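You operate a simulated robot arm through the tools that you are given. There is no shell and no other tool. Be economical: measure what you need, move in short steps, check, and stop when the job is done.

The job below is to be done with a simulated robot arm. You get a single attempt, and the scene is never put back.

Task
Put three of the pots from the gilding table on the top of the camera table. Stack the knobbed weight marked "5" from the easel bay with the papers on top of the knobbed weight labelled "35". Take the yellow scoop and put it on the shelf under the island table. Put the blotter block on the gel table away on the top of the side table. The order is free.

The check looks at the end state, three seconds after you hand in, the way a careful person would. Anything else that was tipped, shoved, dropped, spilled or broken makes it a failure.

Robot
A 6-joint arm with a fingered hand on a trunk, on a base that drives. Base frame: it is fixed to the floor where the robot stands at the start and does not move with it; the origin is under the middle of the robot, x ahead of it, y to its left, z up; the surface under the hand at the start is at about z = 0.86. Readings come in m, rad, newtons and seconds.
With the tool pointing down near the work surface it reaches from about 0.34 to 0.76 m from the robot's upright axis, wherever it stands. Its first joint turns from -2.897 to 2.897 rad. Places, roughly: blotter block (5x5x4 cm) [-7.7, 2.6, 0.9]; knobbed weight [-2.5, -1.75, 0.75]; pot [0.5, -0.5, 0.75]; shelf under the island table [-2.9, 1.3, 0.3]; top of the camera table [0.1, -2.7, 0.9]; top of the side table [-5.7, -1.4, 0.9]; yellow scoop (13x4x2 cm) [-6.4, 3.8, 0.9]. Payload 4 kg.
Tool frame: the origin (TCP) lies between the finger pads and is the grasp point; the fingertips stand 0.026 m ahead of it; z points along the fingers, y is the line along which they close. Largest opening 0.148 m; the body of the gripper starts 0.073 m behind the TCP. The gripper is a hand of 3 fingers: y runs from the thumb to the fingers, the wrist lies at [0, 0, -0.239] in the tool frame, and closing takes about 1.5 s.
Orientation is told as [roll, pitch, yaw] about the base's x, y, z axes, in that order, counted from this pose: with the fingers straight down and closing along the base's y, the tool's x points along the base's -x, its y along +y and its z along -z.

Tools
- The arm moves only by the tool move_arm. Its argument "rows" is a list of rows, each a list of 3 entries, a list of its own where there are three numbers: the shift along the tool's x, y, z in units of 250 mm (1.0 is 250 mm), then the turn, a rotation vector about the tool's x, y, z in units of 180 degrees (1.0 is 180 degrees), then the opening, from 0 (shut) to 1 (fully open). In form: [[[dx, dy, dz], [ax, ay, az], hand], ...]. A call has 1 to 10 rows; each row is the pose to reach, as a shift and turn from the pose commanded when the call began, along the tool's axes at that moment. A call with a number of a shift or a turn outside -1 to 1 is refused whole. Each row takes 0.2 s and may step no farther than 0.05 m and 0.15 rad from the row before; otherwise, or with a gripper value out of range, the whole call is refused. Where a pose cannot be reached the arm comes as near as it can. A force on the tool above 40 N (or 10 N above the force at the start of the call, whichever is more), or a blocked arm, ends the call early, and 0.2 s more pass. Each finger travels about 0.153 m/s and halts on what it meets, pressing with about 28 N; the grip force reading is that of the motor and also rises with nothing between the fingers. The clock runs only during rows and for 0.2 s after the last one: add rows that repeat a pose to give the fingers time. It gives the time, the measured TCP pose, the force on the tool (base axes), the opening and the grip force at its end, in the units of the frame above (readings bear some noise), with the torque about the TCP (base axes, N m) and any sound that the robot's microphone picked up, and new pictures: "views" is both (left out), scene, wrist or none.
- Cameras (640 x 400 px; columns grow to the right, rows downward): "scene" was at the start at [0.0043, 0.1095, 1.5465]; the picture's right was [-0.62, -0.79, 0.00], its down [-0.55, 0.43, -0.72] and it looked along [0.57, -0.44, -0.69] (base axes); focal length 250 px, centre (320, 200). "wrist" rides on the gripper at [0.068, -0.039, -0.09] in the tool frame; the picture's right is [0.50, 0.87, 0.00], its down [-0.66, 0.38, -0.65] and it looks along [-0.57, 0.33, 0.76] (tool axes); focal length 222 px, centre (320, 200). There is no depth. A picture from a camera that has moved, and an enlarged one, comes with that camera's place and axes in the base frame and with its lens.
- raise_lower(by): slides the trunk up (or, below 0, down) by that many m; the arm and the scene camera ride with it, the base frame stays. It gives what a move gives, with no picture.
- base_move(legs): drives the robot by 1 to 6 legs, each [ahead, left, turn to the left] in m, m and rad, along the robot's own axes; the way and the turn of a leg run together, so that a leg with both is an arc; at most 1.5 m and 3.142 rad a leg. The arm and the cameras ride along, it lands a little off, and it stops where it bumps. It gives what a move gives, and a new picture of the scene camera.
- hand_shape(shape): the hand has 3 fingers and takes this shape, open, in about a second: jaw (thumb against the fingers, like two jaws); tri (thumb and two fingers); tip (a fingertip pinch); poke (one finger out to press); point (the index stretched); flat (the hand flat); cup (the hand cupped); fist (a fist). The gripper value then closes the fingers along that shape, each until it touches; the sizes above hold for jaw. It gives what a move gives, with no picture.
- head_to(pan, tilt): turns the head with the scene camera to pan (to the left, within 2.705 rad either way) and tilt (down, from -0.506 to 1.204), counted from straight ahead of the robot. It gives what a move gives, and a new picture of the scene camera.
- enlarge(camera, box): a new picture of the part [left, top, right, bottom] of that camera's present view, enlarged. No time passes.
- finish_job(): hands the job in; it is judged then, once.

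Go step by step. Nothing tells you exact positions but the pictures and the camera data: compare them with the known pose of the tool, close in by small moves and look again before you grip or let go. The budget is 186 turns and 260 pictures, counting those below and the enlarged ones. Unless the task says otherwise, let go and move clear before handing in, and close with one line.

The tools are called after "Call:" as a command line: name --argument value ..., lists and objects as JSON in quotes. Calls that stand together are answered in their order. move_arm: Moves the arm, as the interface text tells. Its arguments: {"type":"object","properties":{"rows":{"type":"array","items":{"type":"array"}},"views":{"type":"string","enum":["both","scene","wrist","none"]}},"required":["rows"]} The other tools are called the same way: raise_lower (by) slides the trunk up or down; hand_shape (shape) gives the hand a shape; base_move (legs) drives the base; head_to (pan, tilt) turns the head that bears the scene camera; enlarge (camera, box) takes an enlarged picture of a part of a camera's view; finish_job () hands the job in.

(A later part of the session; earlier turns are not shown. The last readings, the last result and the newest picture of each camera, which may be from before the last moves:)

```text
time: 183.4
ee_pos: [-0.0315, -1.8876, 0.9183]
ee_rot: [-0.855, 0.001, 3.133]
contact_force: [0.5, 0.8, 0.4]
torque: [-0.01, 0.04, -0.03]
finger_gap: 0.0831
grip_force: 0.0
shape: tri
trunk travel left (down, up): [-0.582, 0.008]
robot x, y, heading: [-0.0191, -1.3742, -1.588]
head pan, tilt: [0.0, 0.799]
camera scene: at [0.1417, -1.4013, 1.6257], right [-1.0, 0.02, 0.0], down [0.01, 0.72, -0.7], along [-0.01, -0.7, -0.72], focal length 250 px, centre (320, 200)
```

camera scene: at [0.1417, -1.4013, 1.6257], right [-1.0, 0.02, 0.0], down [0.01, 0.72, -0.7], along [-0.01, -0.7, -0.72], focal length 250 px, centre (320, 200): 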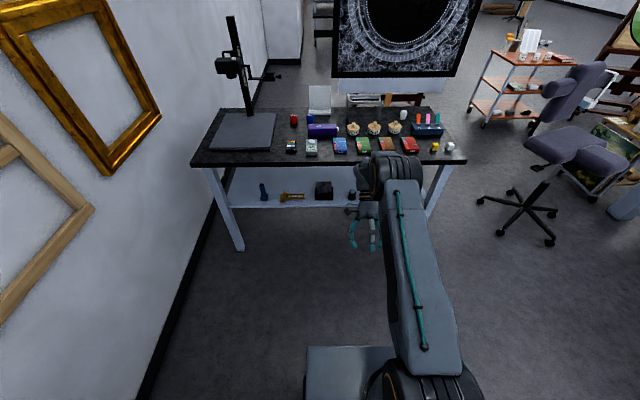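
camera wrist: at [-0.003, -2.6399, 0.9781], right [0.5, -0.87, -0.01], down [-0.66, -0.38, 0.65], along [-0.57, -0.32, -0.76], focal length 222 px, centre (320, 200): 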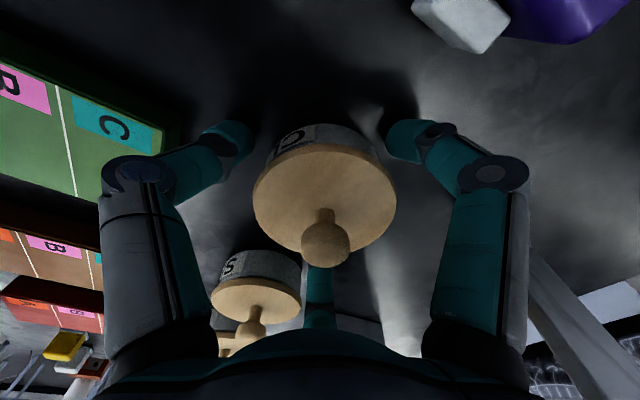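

The arm is free again. I bring the hand back to pointing down, higher and nearer to the robot, and will stay within a radius of 0.68 from now on.

Call:
move_arm --rows '[[[0, -0.09, -0.08], [-0.045, 0, 0], 0.6], [[0, -0.18, -0.16], [-0.09, 0, 0], 0.6], [[0, -0.27, -0.24], [-0.135, 0, 0], 0.6], [[0, -0.36, -0.32], [-0.18, 0, 0], 0.6], [[0, -0.45, -0.4], [-0.225, 0, 0], 0.6], [[0, -0.544, -0.472], [-0.272, 0, 0], 0.6], [[0, -0.544, -0.472], [-0.272, 0, 0], 0.6]]' --views "none"

Call:
head_to --pan -1.2 --tilt 0.35

Call:
enlarge --camera "scene" --box '[0, 120, 320, 320]'

Call:
enlarge --camera "scene" --box '[320, 120, 640, 320]'

```text
time: 185.0
ee_pos: [-0.033, -1.8886, 1.0964]
ee_rot: [0.001, 0.001, 3.133]
contact_force: [-0.5, -0.6, -0.1]
torque: [-0.05, 0.03, 0.01]
finger_gap: 0.0884
grip_force: 0.1
shape: tri
trunk travel left (down, up): [-0.582, 0.008]
robot x, y, heading: [-0.0185, -1.3787, -1.59]
head pan, tilt: [0.0, 0.799]
```

```text
time: 186.4
ee_pos: [-0.0313, -1.8893, 1.096]
ee_rot: [-0.001, -0.001, 3.132]
contact_force: [-0.1, 0.9, 0.4]
torque: [-0.01, 0.03, 0.01]
finger_gap: 0.0881
grip_force: 0.1
shape: tri
trunk travel left (down, up): [-0.582, 0.008]
robot x, y, heading: [-0.0167, -1.3783, -1.593]
head pan, tilt: [-1.201, 0.351]
camera scene: at [0.0558, -1.3529, 1.6653], right [-0.34, 0.94, 0.0], down [0.32, 0.12, -0.94], along [-0.88, -0.32, -0.34], focal length 250 px, centre (320, 200)
```

scene: 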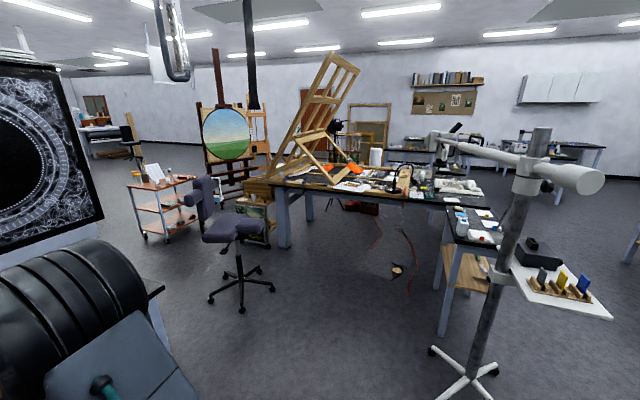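

```text
2.00 times, centred on (160, 220) of scene
camera zoom: at [0.0558, -1.3529, 1.6653], right [-0.34, 0.94, 0.0], down [0.32, 0.12, -0.94], along [-0.88, -0.32, -0.34], focal length 500 px, centre (640, 160)
```

zoom: 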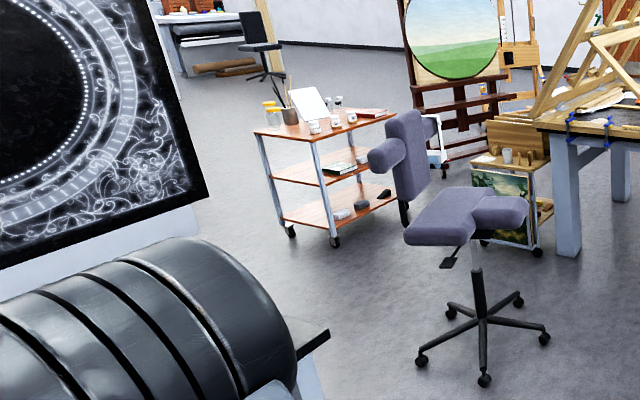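

```text
2.00 times, centred on (480, 220) of scene
camera zoom: at [0.0558, -1.3529, 1.6653], right [-0.34, 0.94, 0.0], down [0.32, 0.12, -0.94], along [-0.88, -0.32, -0.34], focal length 500 px, centre (0, 160)
```

zoom: 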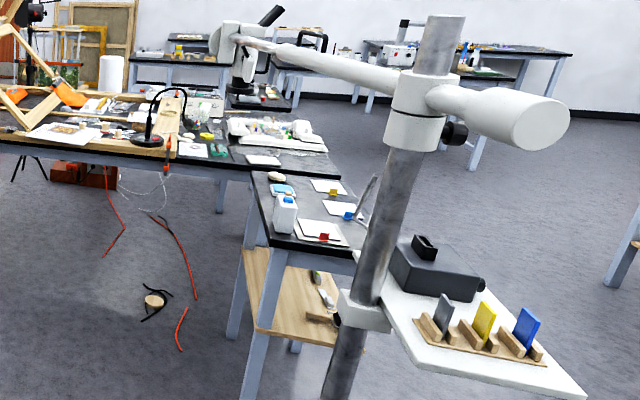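

The arm is fine. The long easel table with papers has its near edge at x≈-2.3; weights at about (-2.5, -1.75). I drive there, clear of the stand and the chair.

Call:
base_move --legs '[[0.33, 0, 0], [0, -0.9, 0], [0, 0, -1.55], [0.65, 0, 0]]'

Call:
head_to --pan 0.3 --tilt 0.6

Call:
head_to --pan -0.5 --tilt 0.6

```text
time: 200.2
ee_pos: [-2.1132, -1.6481, 1.0958]
ee_rot: [0.0, 0.001, 1.547]
contact_force: [0.2, -0.1, -0.1]
torque: [0.0, -0.02, 0.01]
finger_gap: 0.0883
grip_force: 0.1
shape: tri
trunk travel left (down, up): [-0.582, 0.008]
robot x, y, heading: [-1.5977, -1.6682, 3.108]
head pan, tilt: [-1.201, 0.351]
camera scene: at [-1.5771, -1.7443, 1.6654], right [0.94, 0.33, 0.0], down [0.11, -0.32, -0.94], along [-0.31, 0.89, -0.34], focal length 250 px, centre (320, 200)
```

scene: 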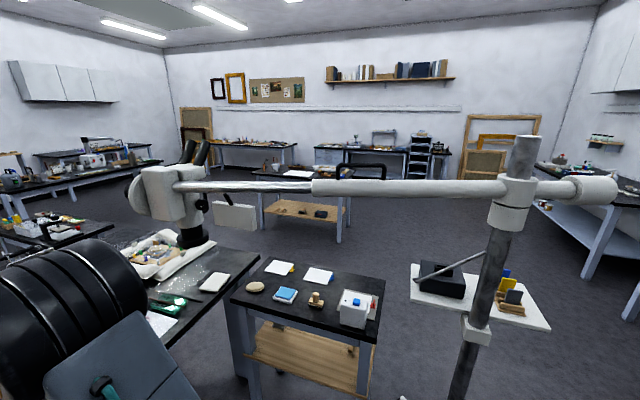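

```text
time: 201.8
ee_pos: [-2.114, -1.6469, 1.0955]
ee_rot: [0.001, 0.001, 1.547]
contact_force: [-0.4, 0.6, -0.6]
torque: [-0.03, 0.0, 0.03]
finger_gap: 0.0883
grip_force: 0.0
shape: tri
trunk travel left (down, up): [-0.582, 0.008]
robot x, y, heading: [-1.602, -1.6673, 3.111]
head pan, tilt: [0.3, 0.6]
camera scene: at [-1.6315, -1.8553, 1.6426], right [-0.26, 0.97, 0.0], down [0.55, 0.15, -0.83], along [-0.8, -0.22, -0.56], focal length 250 px, centre (320, 200)
```

scene: 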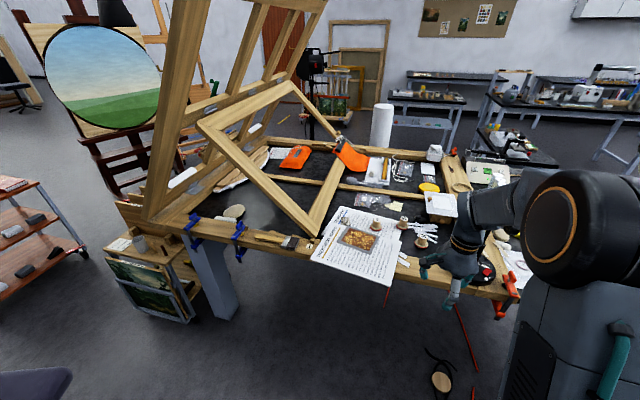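

```text
time: 202.9
ee_pos: [-2.1141, -1.6471, 1.0953]
ee_rot: [0.001, -0.001, 1.547]
contact_force: [0.3, -0.8, 0.0]
torque: [0.02, 0.03, -0.01]
finger_gap: 0.0881
grip_force: 0.0
shape: tri
trunk travel left (down, up): [-0.582, 0.008]
robot x, y, heading: [-1.6005, -1.6684, 3.103]
head pan, tilt: [-0.499, 0.6]
camera scene: at [-1.6224, -1.7873, 1.6426], right [0.51, 0.86, 0.0], down [0.49, -0.29, -0.83], along [-0.71, 0.42, -0.56], focal length 250 px, centre (320, 200)
```

scene: 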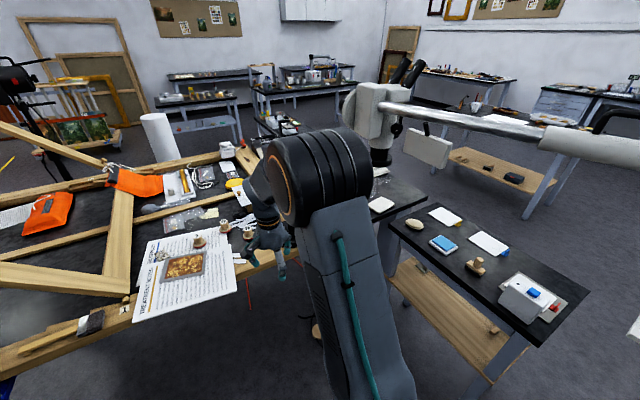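

I see small wooden knobbed weights on and by the papers. I zoom in on them.

Call:
head_to --pan 0.1 --tilt 0.7

Call:
enlarge --camera "scene" --box '[230, 100, 470, 250]'

Call:
enlarge --camera "wrist" --box '[0, 0, 640, 400]'

```text
time: 203.9
ee_pos: [-2.1133, -1.6471, 1.0956]
ee_rot: [-0.001, -0.002, 1.547]
contact_force: [-0.3, -1.4, 0.4]
torque: [-0.05, -0.03, 0.01]
finger_gap: 0.0883
grip_force: 0.0
shape: tri
trunk travel left (down, up): [-0.582, 0.008]
robot x, y, heading: [-1.6038, -1.667, 3.106]
head pan, tilt: [0.099, 0.7]
camera scene: at [-1.631, -1.8376, 1.634], right [-0.06, 1.0, 0.0], down [0.64, 0.04, -0.77], along [-0.76, -0.05, -0.64], focal length 250 px, centre (320, 200)
```

scene: 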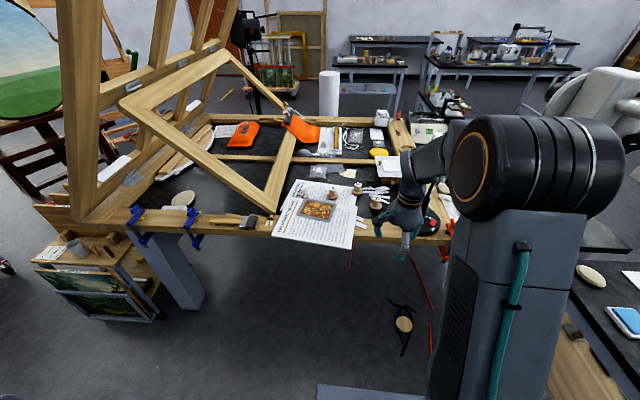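

```text
2.67 times, centred on (350, 175) of scene
camera zoom: at [-1.631, -1.8376, 1.634], right [-0.06, 1.0, 0.0], down [0.64, 0.04, -0.77], along [-0.76, -0.05, -0.64], focal length 666 px, centre (240, 267)
```

zoom: 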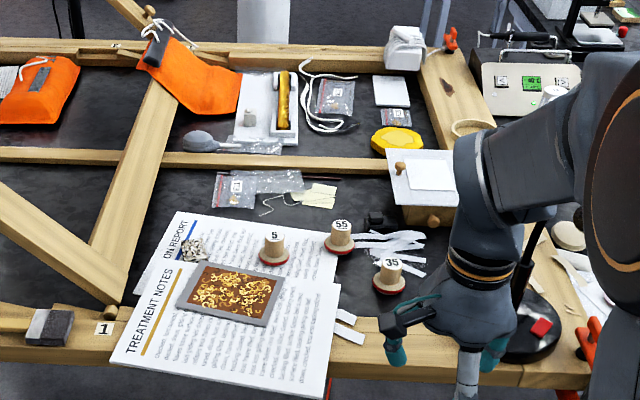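

```text
1.00 times, centred on (320, 200) of wrist (not enlarged: the box is as wide or as high as the picture)
camera zoom: at [-2.0754, -1.7157, 1.1856], right [-0.88, -0.48, 0.0], down [-0.36, 0.66, 0.65], along [-0.31, 0.57, -0.76], focal length 222 px, centre (320, 200)
```

zoom: 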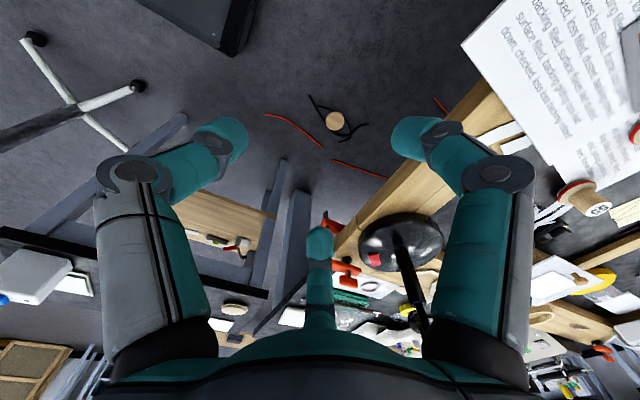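

The weights "5" (on the paper, ≈(-2.57,-1.84)), "55" and "35" (≈(-2.50,-1.64)) are in view. I drive closer and shift a bit left, away from the lamp.

Call:
base_move --legs '[[0, 0.12, 0.03], [0.33, 0, 0]]'

Call:
enlarge --camera "wrist" --box '[100, 0, 540, 275]'

Call:
enlarge --camera "scene" --box '[200, 130, 440, 280]'

```text
time: 206.9
ee_pos: [-2.4451, -1.7819, 1.0957]
ee_rot: [0.0, -0.002, 1.575]
contact_force: [-0.6, -0.5, 0.3]
torque: [0.03, -0.04, 0.02]
finger_gap: 0.0884
grip_force: 0.1
shape: tri
trunk travel left (down, up): [-0.582, 0.008]
robot x, y, heading: [-1.9309, -1.7892, 3.139]
head pan, tilt: [0.099, 0.7]
camera scene: at [-1.958, -1.9569, 1.634], right [-0.1, 1.0, 0.0], down [0.64, 0.06, -0.76], along [-0.76, -0.07, -0.64], focal length 250 px, centre (320, 200)
```

scene: 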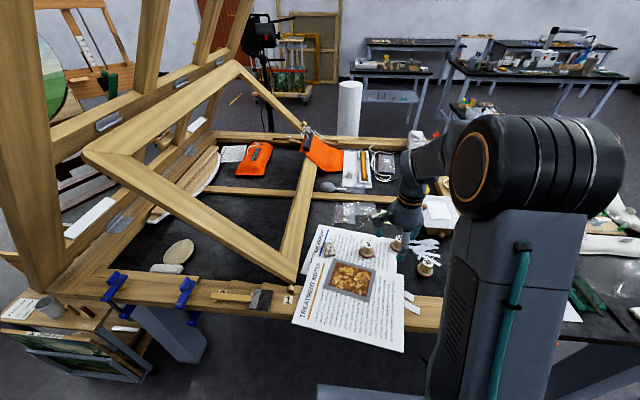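

```text
1.45 times, centred on (320, 138) of wrist
camera zoom: at [-2.4057, -1.8485, 1.1854], right [-0.86, -0.5, 0.0], down [-0.38, 0.65, 0.65], along [-0.33, 0.56, -0.76], focal length 323 px, centre (320, 291)
```

zoom: 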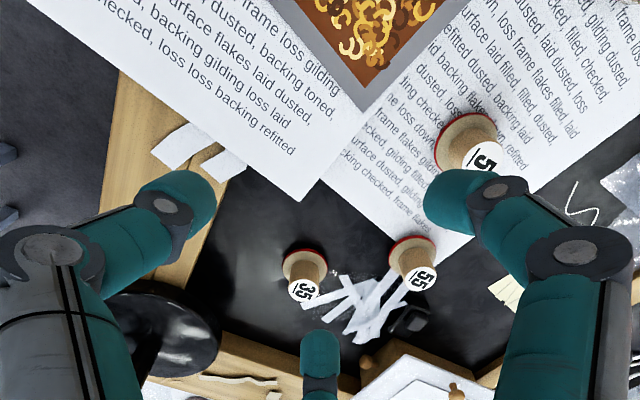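

```text
2.67 times, centred on (320, 205) of scene
camera zoom: at [-1.958, -1.9569, 1.634], right [-0.1, 1.0, 0.0], down [0.64, 0.06, -0.76], along [-0.76, -0.07, -0.64], focal length 666 px, centre (320, 187)
```

zoom: 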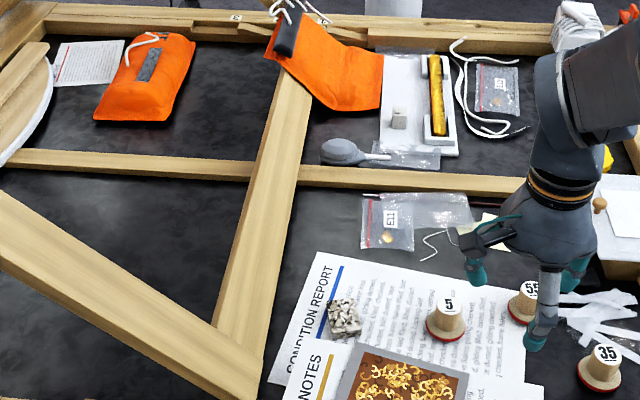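

Positions agree from both cameras. I move above weight "5" and look.

Call:
move_arm --rows '[[[0.056, 0.12, 0.06], [0, 0, 0], 0.6], [[0.112, 0.242, 0.14], [0, 0, 0], 0.6], [[0.168, 0.363, 0.22], [0, 0, 0], 0.6], [[0.224, 0.484, 0.3], [0, 0, 0], 0.6], [[0.224, 0.484, 0.36], [0, 0, 0], 0.6], [[0.224, 0.484, 0.36], [0, 0, 0], 0.6]]'

Call:
enlarge --camera "scene" --box '[300, 190, 460, 290]'

```text
time: 208.3
ee_pos: [-2.5655, -1.8388, 1.0071]
ee_rot: [0.002, 0.001, 1.577]
contact_force: [-0.3, -0.8, 0.2]
torque: [0.02, -0.01, 0.01]
finger_gap: 0.0886
grip_force: 0.1
shape: tri
trunk travel left (down, up): [-0.582, 0.008]
robot x, y, heading: [-1.9288, -1.7867, 3.138]
head pan, tilt: [0.099, 0.7]
camera scene: at [-1.9574, -1.9569, 1.634], right [-0.1, 1.0, 0.0], down [0.64, 0.06, -0.77], along [-0.76, -0.07, -0.64], focal length 250 px, centre (320, 200)
camera wrist: at [-2.5252, -1.9048, 1.0972], right [-0.86, -0.5, 0.0], down [-0.38, 0.65, 0.65], along [-0.33, 0.56, -0.76], focal length 222 px, centre (320, 200)
```

scene: 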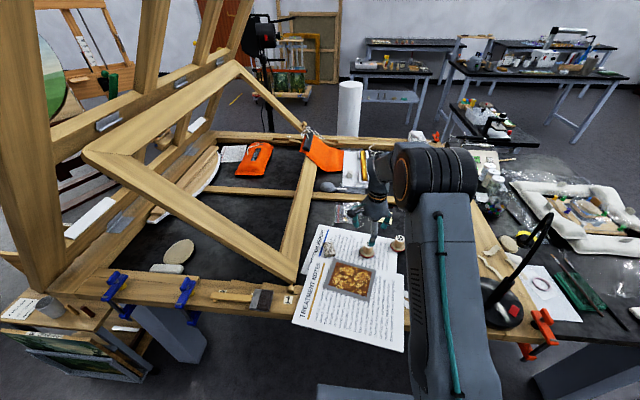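
wrist: 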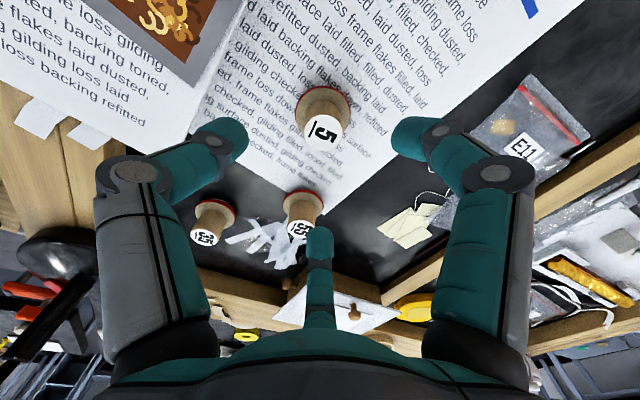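

```text
4.00 times, centred on (380, 240) of scene
camera zoom: at [-1.9574, -1.9569, 1.634], right [-0.1, 1.0, 0.0], down [0.64, 0.06, -0.77], along [-0.76, -0.07, -0.64], focal length 1000 px, centre (80, 40)
```

zoom: 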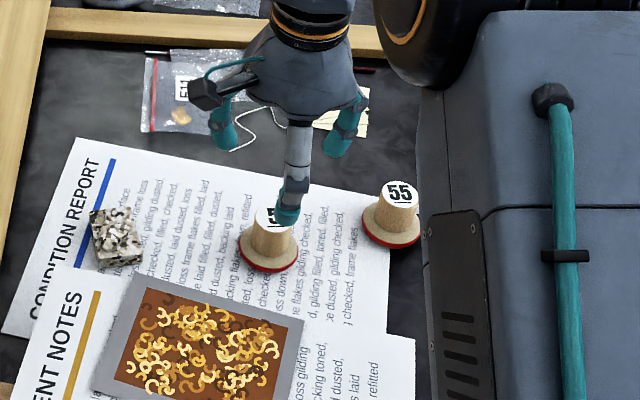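

The hand is centred on "5", whose knob is a flat-topped cylinder on a wider base. I lower to TCP z≈0.905 and look before closing.

Call:
move_arm --rows '[[[0, 0, 0.1], [0, 0, 0], 0.6], [[0, 0, 0.2], [0, 0, 0], 0.6], [[0, 0, 0.3], [0, 0, 0], 0.6], [[0, 0, 0.37], [0, 0, 0], 0.6], [[0, 0, 0.41], [0, 0, 0], 0.6], [[0, 0, 0.41], [0, 0, 0], 0.6]]'

Call:
enlarge --camera "scene" --box '[300, 190, 460, 290]'

```text
time: 209.7
ee_pos: [-2.564, -1.8383, 0.9024]
ee_rot: [0.0, -0.001, 1.575]
contact_force: [0.3, -0.2, -0.5]
torque: [-0.03, 0.01, 0.0]
finger_gap: 0.0885
grip_force: 0.1
shape: tri
trunk travel left (down, up): [-0.582, 0.008]
robot x, y, heading: [-1.9314, -1.7841, 3.14]
head pan, tilt: [0.099, 0.7]
camera scene: at [-1.9576, -1.9569, 1.634], right [-0.1, 1.0, 0.0], down [0.64, 0.06, -0.76], along [-0.76, -0.07, -0.64], focal length 250 px, centre (320, 200)
camera wrist: at [-2.5255, -1.9047, 0.9924], right [-0.86, -0.51, 0.0], down [-0.38, 0.65, 0.65], along [-0.33, 0.56, -0.76], focal length 222 px, centre (320, 200)
```

scene: 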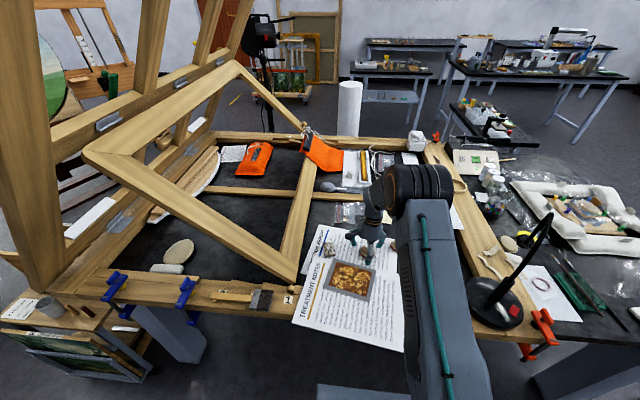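
wrist: 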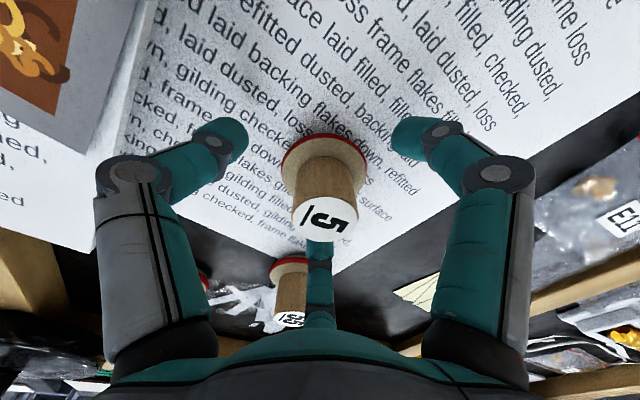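

```text
4.00 times, centred on (380, 240) of scene
camera zoom: at [-1.9576, -1.9569, 1.634], right [-0.1, 1.0, 0.0], down [0.64, 0.06, -0.76], along [-0.76, -0.07, -0.64], focal length 1000 px, centre (80, 40)
```

zoom: 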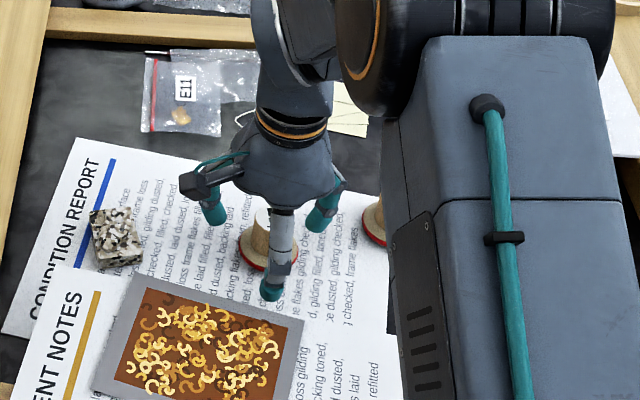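

Fingers are around the knob and above the base. I close.

Call:
move_arm --rows '[[[0, 0, 0], [0, 0, 0], 0.1], [[0, 0, 0], [0, 0, 0], 0.1], [[0, 0, 0], [0, 0, 0], 0.1], [[0, 0, 0], [0, 0, 0], 0.1], [[0, 0, 0], [0, 0, 0], 0.1]]' --views "wrist"

Call:
move_arm --rows '[[[0, 0, -0.04], [0, 0, 0], 0.1], [[0, 0, -0.12], [0, 0, 0], 0.1], [[0, 0, -0.24], [0, 0, 0], 0.1], [[0, 0, -0.36], [0, 0, 0], 0.1], [[0, 0, -0.45], [0, 0, 0], 0.1], [[0, 0, -0.45], [0, 0, 0], 0.1]]' --views "wrist"

```text
time: 210.9
ee_pos: [-2.5655, -1.8381, 0.9052]
ee_rot: [0.003, 0.001, 1.576]
contact_force: [-6.3, 2.8, 21.6]
torque: [0.07, 0.71, -0.06]
finger_gap: 0.0243
grip_force: 28.2
shape: tri
trunk travel left (down, up): [-0.582, 0.008]
robot x, y, heading: [-1.9281, -1.7865, 3.139]
head pan, tilt: [0.099, 0.7]
camera wrist: at [-2.5254, -1.9044, 0.9942], right [-0.86, -0.51, 0.0], down [-0.38, 0.65, 0.66], along [-0.33, 0.56, -0.76], focal length 222 px, centre (320, 200)
```

wrist: 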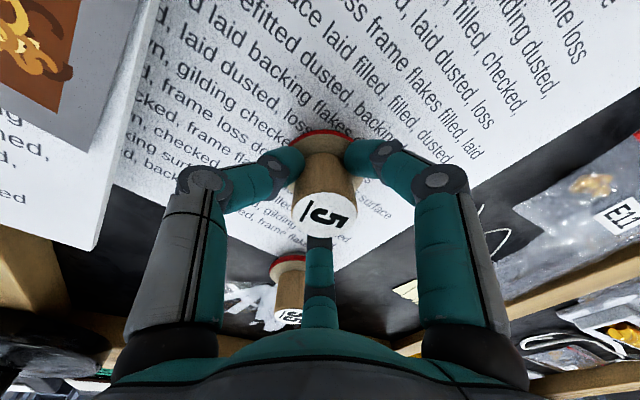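

```text
time: 212.3
ee_pos: [-2.5651, -1.8364, 1.0172]
ee_rot: [-0.001, 0.0, 1.576]
contact_force: [-0.3, -0.3, -3.3]
torque: [-0.01, -0.02, -0.01]
finger_gap: 0.0239
grip_force: 28.1
shape: tri
trunk travel left (down, up): [-0.582, 0.008]
robot x, y, heading: [-1.931, -1.7855, 3.139]
head pan, tilt: [0.099, 0.7]
camera wrist: at [-2.5262, -1.9046, 1.1058], right [-0.86, -0.5, 0.0], down [-0.38, 0.65, 0.65], along [-0.33, 0.56, -0.76], focal length 222 px, centre (320, 200)
```

wrist: 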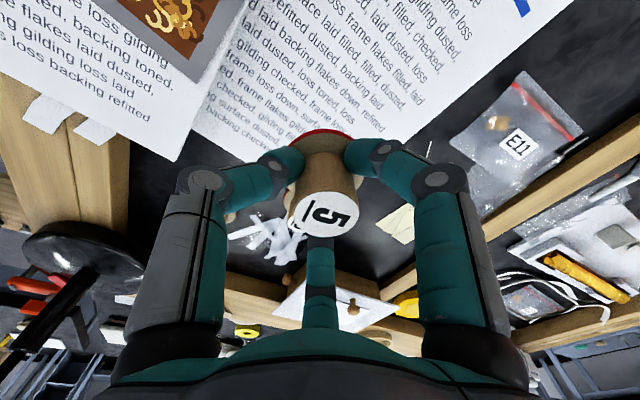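

"5" is held firmly. I carry it over weight "35" at about (-2.505, -1.639), high, and check.

Call:
move_arm --rows '[[[-0.1, -0.03, -0.1], [0, 0, 0], 0.1], [[-0.25, -0.075, -0.16], [0, 0, 0], 0.1], [[-0.4, -0.12, -0.16], [0, 0, 0], 0.1], [[-0.55, -0.165, -0.16], [0, 0, 0], 0.1], [[-0.7, -0.21, -0.16], [0, 0, 0], 0.1], [[-0.79, -0.24, -0.16], [0, 0, 0], 0.1], [[-0.79, -0.24, -0.16], [0, 0, 0], 0.1]]'

Call:
head_to --pan 0.25 --tilt 0.8

```text
time: 213.9
ee_pos: [-2.5064, -1.6399, 1.0541]
ee_rot: [0.002, 0.001, 1.578]
contact_force: [-0.4, -0.6, -2.6]
torque: [-0.03, -0.01, -0.02]
finger_gap: 0.0238
grip_force: 28.1
shape: tri
trunk travel left (down, up): [-0.582, 0.008]
robot x, y, heading: [-1.9317, -1.7871, 3.14]
head pan, tilt: [0.099, 0.7]
camera scene: at [-1.9578, -1.9568, 1.634], right [-0.1, 1.0, 0.0], down [0.64, 0.06, -0.76], along [-0.76, -0.07, -0.64], focal length 250 px, centre (320, 200)
camera wrist: at [-2.4661, -1.7069, 1.1438], right [-0.86, -0.51, 0.0], down [-0.38, 0.65, 0.65], along [-0.33, 0.56, -0.76], focal length 222 px, centre (320, 200)
```

scene: 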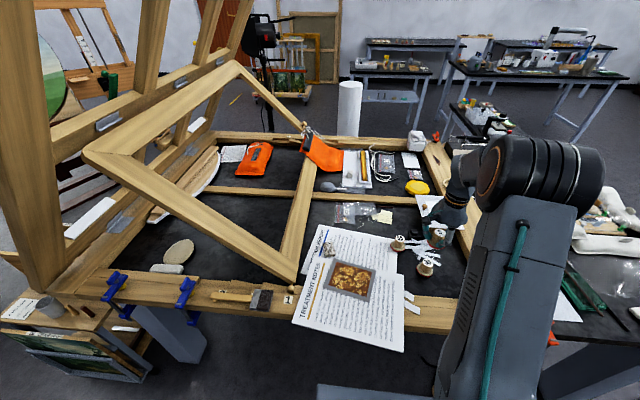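
wrist: 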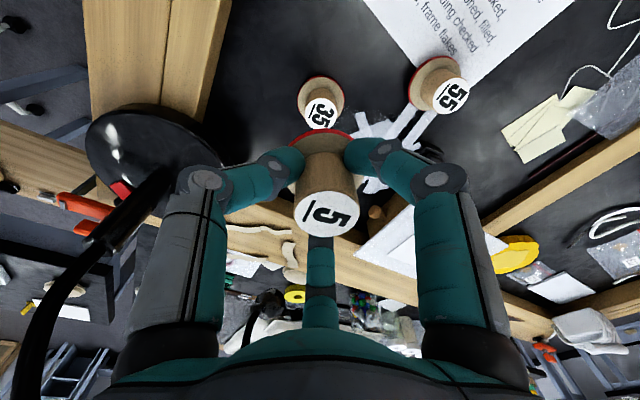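

```text
time: 214.6
ee_pos: [-2.5064, -1.6403, 1.054]
ee_rot: [0.0, 0.001, 1.576]
contact_force: [0.2, -1.0, -2.1]
torque: [0.01, 0.0, 0.0]
finger_gap: 0.0237
grip_force: 28.2
shape: tri
trunk travel left (down, up): [-0.582, 0.008]
robot x, y, heading: [-1.9335, -1.7878, 3.141]
head pan, tilt: [0.25, 0.799]
camera scene: at [-1.9515, -1.9683, 1.6258], right [-0.24, 0.97, 0.0], down [0.7, 0.17, -0.7], along [-0.68, -0.17, -0.72], focal length 250 px, centre (320, 200)
```

scene: 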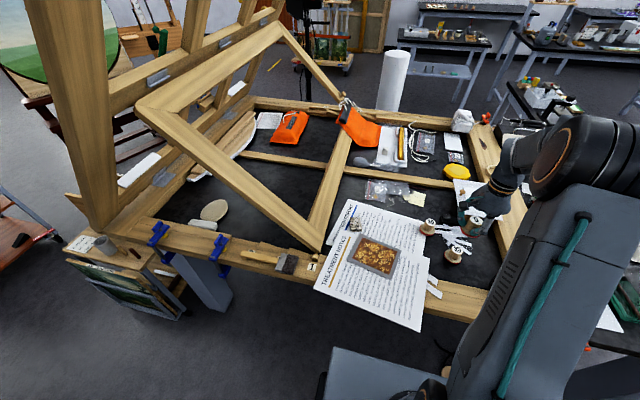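

"35" lies straight beneath (offset of 3–4 mm to fix). I lower to a few millimetres above it.

Call:
move_arm --rows '[[[-0.014, 0.003, 0.1], [0, 0, 0], 0.1], [[-0.014, 0.003, 0.2], [0, 0, 0], 0.1], [[-0.014, 0.003, 0.28], [0, 0, 0], 0.1], [[-0.014, 0.003, 0.32], [0, 0, 0], 0.1], [[-0.014, 0.003, 0.335], [0, 0, 0], 0.1], [[-0.014, 0.003, 0.335], [0, 0, 0], 0.1]]'

Call:
enlarge --camera "scene" --box '[400, 180, 520, 280]'

Call:
enlarge --camera "wrist" --box '[200, 50, 440, 250]'

```text
time: 216.0
ee_pos: [-2.5083, -1.6366, 0.971]
ee_rot: [-0.001, 0.0, 1.576]
contact_force: [0.6, -0.1, -3.1]
torque: [0.0, -0.02, -0.01]
finger_gap: 0.0241
grip_force: 28.7
shape: tri
trunk travel left (down, up): [-0.582, 0.008]
robot x, y, heading: [-1.9343, -1.7885, 3.138]
head pan, tilt: [0.25, 0.799]
camera scene: at [-1.9515, -1.9683, 1.6257], right [-0.24, 0.97, 0.0], down [0.7, 0.17, -0.7], along [-0.68, -0.17, -0.72], focal length 250 px, centre (320, 200)
camera wrist: at [-2.469, -1.7039, 1.062], right [-0.86, -0.51, 0.0], down [-0.38, 0.65, 0.65], along [-0.33, 0.56, -0.76], focal length 222 px, centre (320, 200)
```

scene: 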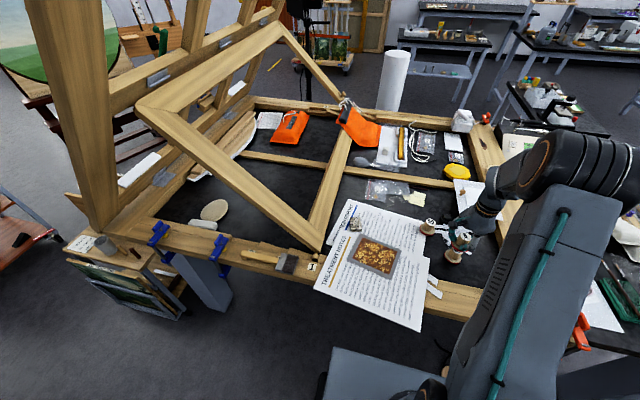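
wrist: 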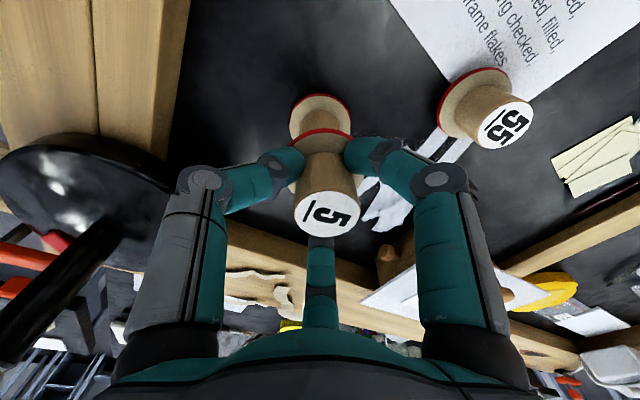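

```text
4.00 times, centred on (460, 230) of scene
camera zoom: at [-1.9515, -1.9683, 1.6257], right [-0.24, 0.97, 0.0], down [0.7, 0.17, -0.7], along [-0.68, -0.17, -0.72], focal length 1000 px, centre (-240, 80)
```

zoom: 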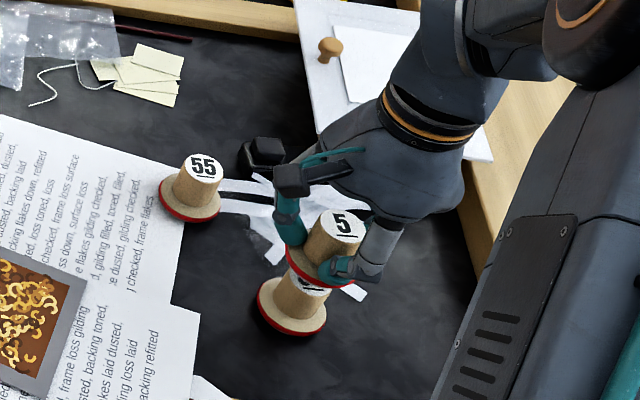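

```text
2.00 times, centred on (320, 150) of wrist
camera zoom: at [-2.469, -1.7039, 1.062], right [-0.86, -0.51, 0.0], down [-0.38, 0.65, 0.65], along [-0.33, 0.56, -0.76], focal length 444 px, centre (320, 300)
```

zoom: 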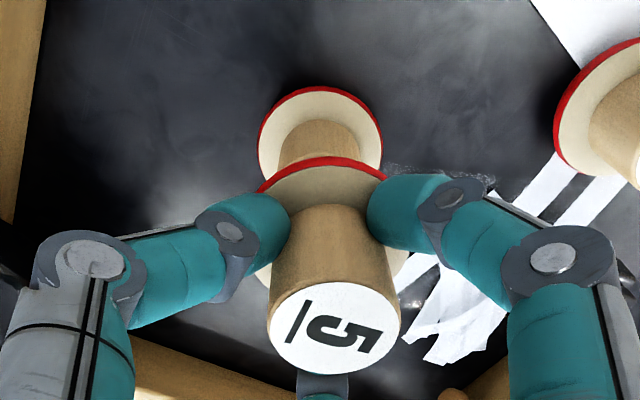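

Alignment is within a few millimetres. I shift 3 mm and lower in 1–2 mm steps until contact.

Call:
move_arm --rows '[[[-0.012, 0, 0.01], [0, 0, 0], 0.1], [[-0.012, 0, 0.018], [0, 0, 0], 0.1], [[-0.012, 0, 0.024], [0, 0, 0], 0.1], [[-0.012, 0, 0.024], [0, 0, 0], 0.1]]' --views "none"

Call:
move_arm --rows '[[[0, 0, 0.004], [0, 0, 0], 0.1], [[0, 0, 0.008], [0, 0, 0], 0.1], [[0, 0, 0.008], [0, 0, 0], 0.1]]' --views "none"

```text
time: 217.0
ee_pos: [-2.5078, -1.6345, 0.9684]
ee_rot: [0.0, 0.0, 1.576]
contact_force: [0.1, 0.3, -3.4]
torque: [0.03, 0.0, 0.05]
finger_gap: 0.0239
grip_force: 28.3
shape: tri
trunk travel left (down, up): [-0.582, 0.008]
robot x, y, heading: [-1.9341, -1.7861, 3.138]
head pan, tilt: [0.25, 0.799]
```

```text
time: 217.8
ee_pos: [-2.5075, -1.6334, 0.9637]
ee_rot: [0.0, -0.001, 1.575]
contact_force: [0.3, 0.9, -3.5]
torque: [-0.01, -0.03, 0.02]
finger_gap: 0.0235
grip_force: 27.6
shape: tri
trunk travel left (down, up): [-0.582, 0.008]
robot x, y, heading: [-1.9284, -1.7844, 3.138]
head pan, tilt: [0.25, 0.799]
```

Call:
move_arm --rows '[[[0, 0, 0.006], [0, 0, 0], 0.1], [[0, 0, 0.012], [0, 0, 0], 0.1], [[0, 0, 0.012], [0, 0, 0], 0.1]]' --views "none"

Call:
enlarge --camera "scene" --box '[400, 180, 520, 280]'

```text
time: 218.6
ee_pos: [-2.5068, -1.633, 0.9607]
ee_rot: [0.0, 0.0, 1.574]
contact_force: [0.0, 0.3, -3.1]
torque: [-0.01, 0.01, -0.01]
finger_gap: 0.0236
grip_force: 27.6
shape: tri
trunk travel left (down, up): [-0.582, 0.008]
robot x, y, heading: [-1.9298, -1.7825, 3.138]
head pan, tilt: [0.25, 0.799]
```

```text
4.00 times, centred on (460, 230) of scene
camera zoom: at [-1.9515, -1.9683, 1.6257], right [-0.24, 0.97, 0.0], down [0.7, 0.17, -0.7], along [-0.68, -0.17, -0.72], focal length 1000 px, centre (-240, 80)
```

zoom: 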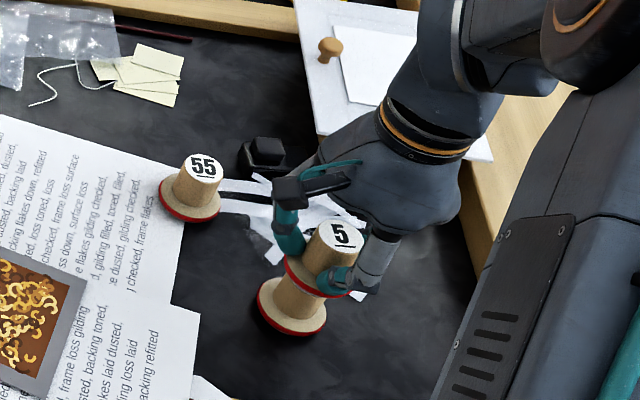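

Call:
move_arm --rows '[[[0, 0, 0.004], [0, 0, 0], 0.1], [[0, 0, 0.008], [0, 0, 0], 0.1], [[0, 0, 0.008], [0, 0, 0], 0.1]]' --views "none"

Call:
move_arm --rows '[[[0, 0, 0.004], [0, 0, 0], 0.1], [[0, 0, 0.008], [0, 0, 0], 0.1], [[0, 0, 0.008], [0, 0, 0], 0.1]]' --views "none"

```text
time: 219.4
ee_pos: [-2.5066, -1.635, 0.9592]
ee_rot: [0.0, 0.0, 1.576]
contact_force: [1.0, 0.0, -3.5]
torque: [-0.01, -0.02, 0.02]
finger_gap: 0.0234
grip_force: 27.8
shape: tri
trunk travel left (down, up): [-0.582, 0.008]
robot x, y, heading: [-1.9304, -1.7834, 3.139]
head pan, tilt: [0.25, 0.799]
```

```text
time: 220.2
ee_pos: [-2.508, -1.6345, 0.9579]
ee_rot: [0.0, 0.001, 1.576]
contact_force: [0.4, 0.7, -3.0]
torque: [0.01, 0.0, -0.02]
finger_gap: 0.0234
grip_force: 27.8
shape: tri
trunk travel left (down, up): [-0.582, 0.008]
robot x, y, heading: [-1.9323, -1.7876, 3.141]
head pan, tilt: [0.25, 0.799]
```

Call:
move_arm --rows '[[[0, 0, 0.006], [0, 0, 0], 0.1], [[0, 0, 0.012], [0, 0, 0], 0.1], [[0, 0, 0.012], [0, 0, 0], 0.1]]' --views "none"

Call:
enlarge --camera "wrist" --box '[200, 50, 440, 250]'

Call:
enlarge --camera "scene" --box '[430, 210, 490, 270]'

```text
time: 221.0
ee_pos: [-2.5072, -1.6327, 0.9557]
ee_rot: [0.001, -0.001, 1.576]
contact_force: [-0.6, 0.0, 1.8]
torque: [-0.06, 0.08, 0.0]
finger_gap: 0.0239
grip_force: 27.5
shape: tri
trunk travel left (down, up): [-0.582, 0.008]
robot x, y, heading: [-1.9315, -1.7876, 3.139]
head pan, tilt: [0.25, 0.799]
```

```text
2.00 times, centred on (320, 150) of wrist
camera zoom: at [-2.4679, -1.7005, 1.0449], right [-0.86, -0.5, 0.0], down [-0.38, 0.65, 0.65], along [-0.33, 0.57, -0.76], focal length 444 px, centre (320, 300)
```

zoom: 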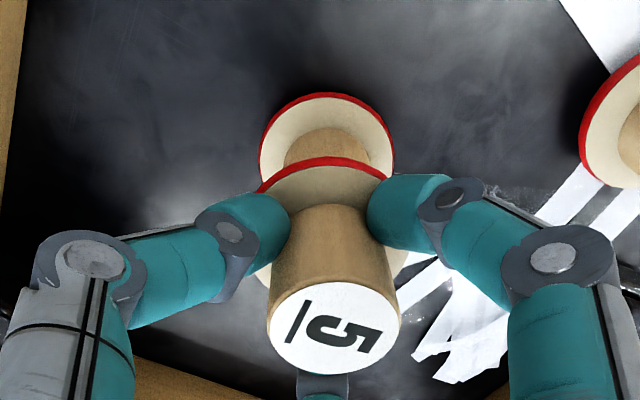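

```text
6.67 times, centred on (460, 240) of scene
camera zoom: at [-1.9512, -1.9684, 1.6258], right [-0.24, 0.97, 0.0], down [0.7, 0.17, -0.7], along [-0.68, -0.17, -0.72], focal length 1666 px, centre (-613, -67)
```

zoom: 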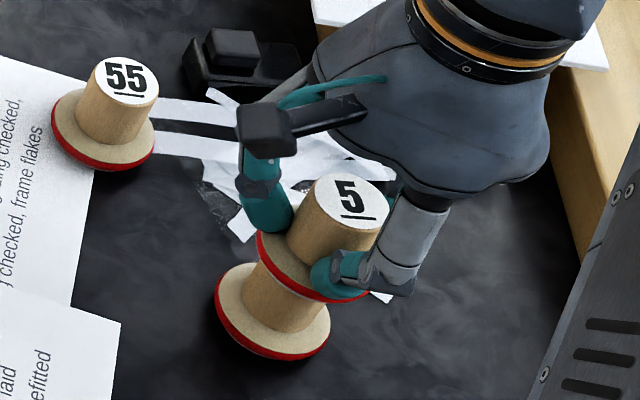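

Contact reached; it's offset about 4 mm in y, so I lift 3 mm, shift back and set down again.

Call:
move_arm --rows '[[[0, 0, -0.012], [0, 0, 0], 0.1], [[0.016, 0, -0.012], [0, 0, 0], 0.1], [[0.016, 0, -0.006], [0, 0, 0], 0.1], [[0.016, 0, 0], [0, 0, 0], 0.1], [[0.016, 0, 0.002], [0, 0, 0], 0.1], [[0.016, 0, 0.002], [0, 0, 0], 0.1]]' --views "none"

Call:
enlarge --camera "scene" --box '[430, 210, 490, 270]'

```text
time: 222.4
ee_pos: [-2.5066, -1.6377, 0.9542]
ee_rot: [0.002, -0.003, 1.576]
contact_force: [-2.6, 1.4, 9.3]
torque: [0.04, 0.27, -0.07]
finger_gap: 0.0236
grip_force: 28.0
shape: tri
trunk travel left (down, up): [-0.582, 0.008]
robot x, y, heading: [-1.9336, -1.7864, 3.139]
head pan, tilt: [0.25, 0.799]
```

```text
6.67 times, centred on (460, 240) of scene
camera zoom: at [-1.9508, -1.9684, 1.6259], right [-0.24, 0.97, 0.0], down [0.7, 0.17, -0.7], along [-0.68, -0.17, -0.72], focal length 1666 px, centre (-613, -67)
```

zoom: 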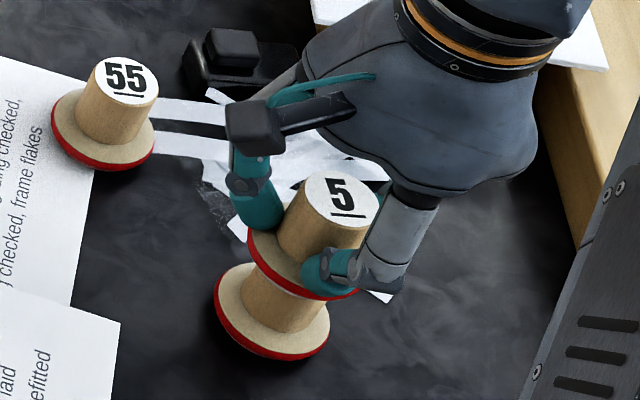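

Well stacked. I ease the pressure and open gradually, then rise straight up.

Call:
move_arm --rows '[[[0, 0, -0.004], [0, 0, 0], 0.1], [[0, 0, -0.004], [0, 0, 0], 0.22], [[0, 0, -0.004], [0, 0, 0], 0.3], [[0, 0, -0.004], [0, 0, 0], 0.45], [[0, 0, -0.004], [0, 0, 0], 0.6], [[0, 0, -0.004], [0, 0, 0], 0.6], [[0, 0, -0.06], [0, 0, 0], 0.6], [[0, 0, -0.16], [0, 0, 0], 0.6], [[0, 0, -0.32], [0, 0, 0], 0.6], [[0, 0, -0.48], [0, 0, 0], 0.6]]'

Call:
enlarge --camera "scene" --box '[400, 180, 520, 280]'

```text
time: 224.6
ee_pos: [-2.505, -1.6394, 1.0727]
ee_rot: [0.002, -0.003, 1.576]
contact_force: [-0.5, 0.3, 0.8]
torque: [-0.05, -0.02, -0.02]
finger_gap: 0.0882
grip_force: 0.1
shape: tri
trunk travel left (down, up): [-0.582, 0.008]
robot x, y, heading: [-1.9321, -1.7843, 3.136]
head pan, tilt: [0.25, 0.799]
camera scene: at [-1.9509, -1.9685, 1.6257], right [-0.24, 0.97, 0.0], down [0.7, 0.17, -0.7], along [-0.68, -0.17, -0.72], focal length 250 px, centre (320, 200)
camera wrist: at [-2.4665, -1.7061, 1.1629], right [-0.86, -0.51, 0.0], down [-0.38, 0.65, 0.65], along [-0.33, 0.57, -0.76], focal length 222 px, centre (320, 200)
```

scene: 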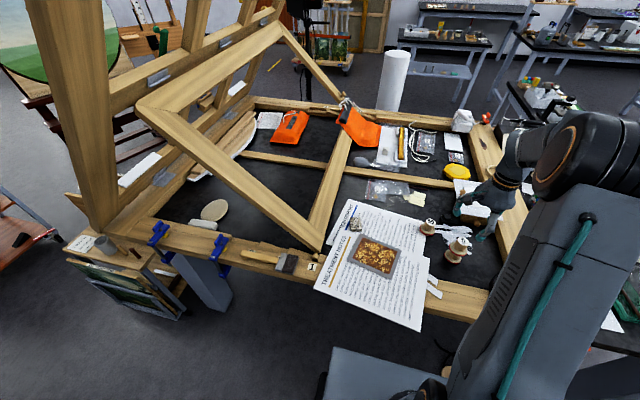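
wrist: 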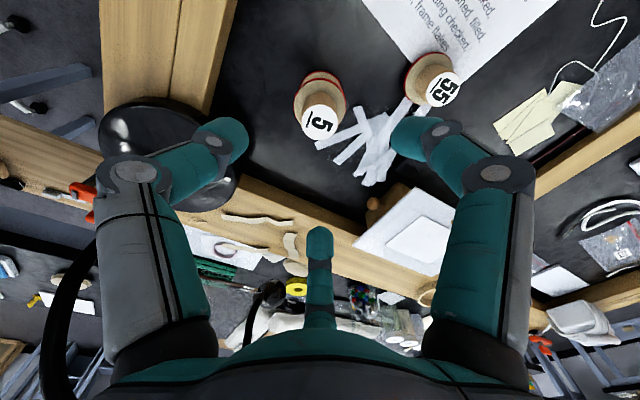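

```text
4.00 times, centred on (460, 230) of scene
camera zoom: at [-1.9509, -1.9685, 1.6257], right [-0.24, 0.97, 0.0], down [0.7, 0.17, -0.7], along [-0.68, -0.17, -0.72], focal length 1000 px, centre (-240, 80)
```

zoom: 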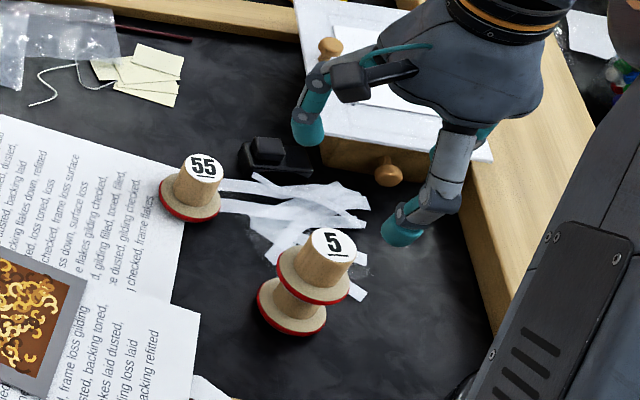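

"5" now stands squarely on "35". Next is the yellow scoop at the far end. I tuck the arm and drive out through the aisle.

Call:
move_arm --rows '[[[0, -0.1, -0.1], [0, 0, 0], 0.6], [[0, -0.25, -0.2], [0, 0, 0], 0.6], [[0, -0.4, -0.25], [0, 0, 0], 0.6], [[0, -0.55, -0.25], [0, 0, 0], 0.6], [[0, -0.62, -0.25], [0, 0, 0], 0.6]]' --views "none"

Call:
base_move --legs '[[-1.45, 0, 0], [0, 0, -1.53], [1.5, 0, 0], [0.4, 0, 0]]'

Call:
head_to --pan 1.3 --tilt 0.3

```text
time: 225.8
ee_pos: [-2.3518, -1.6391, 1.1374]
ee_rot: [-0.001, -0.001, 1.576]
contact_force: [0.6, 0.2, 0.5]
torque: [0.01, 0.02, 0.05]
finger_gap: 0.0883
grip_force: 0.0
shape: tri
trunk travel left (down, up): [-0.582, 0.008]
robot x, y, heading: [-1.9277, -1.782, 3.138]
head pan, tilt: [0.25, 0.799]
```

```text
time: 246.0
ee_pos: [-0.3592, 0.5086, 1.1362]
ee_rot: [0.001, 0.001, 0.033]
contact_force: [-1.0, -0.2, -0.1]
torque: [-0.02, -0.03, -0.03]
finger_gap: 0.0885
grip_force: 0.1
shape: tri
trunk travel left (down, up): [-0.582, 0.008]
robot x, y, heading: [-0.5004, 0.0847, 1.592]
head pan, tilt: [0.25, 0.799]
camera scene: at [-0.679, 0.0969, 1.6257], right [0.96, 0.27, 0.0], down [0.19, -0.69, -0.7], along [-0.19, 0.67, -0.72], focal length 250 px, centre (320, 200)
```

scene: 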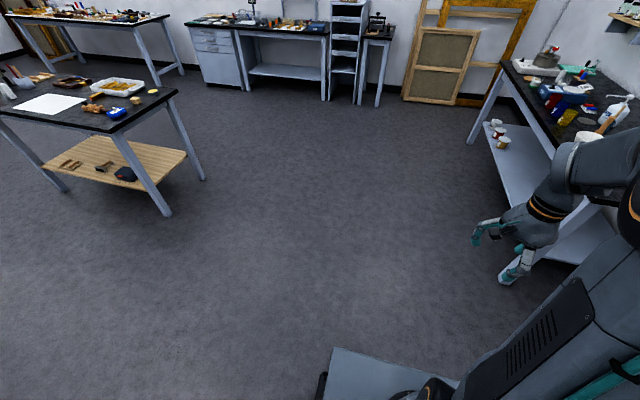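

```text
time: 247.3
ee_pos: [-0.3589, 0.5082, 1.1365]
ee_rot: [0.001, 0.0, 0.032]
contact_force: [0.9, -0.2, 0.5]
torque: [0.0, 0.0, 0.0]
finger_gap: 0.0886
grip_force: 0.1
shape: tri
trunk travel left (down, up): [-0.582, 0.008]
robot x, y, heading: [-0.4934, 0.0824, 1.589]
head pan, tilt: [1.3, 0.3]
camera scene: at [-0.7478, 0.0417, 1.6701], right [0.25, 0.97, 0.0], down [0.29, -0.07, -0.96], along [-0.93, 0.23, -0.3], focal length 250 px, centre (320, 200)
```

scene: 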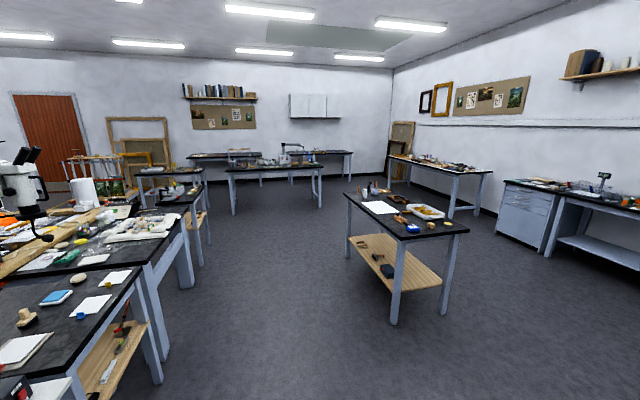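

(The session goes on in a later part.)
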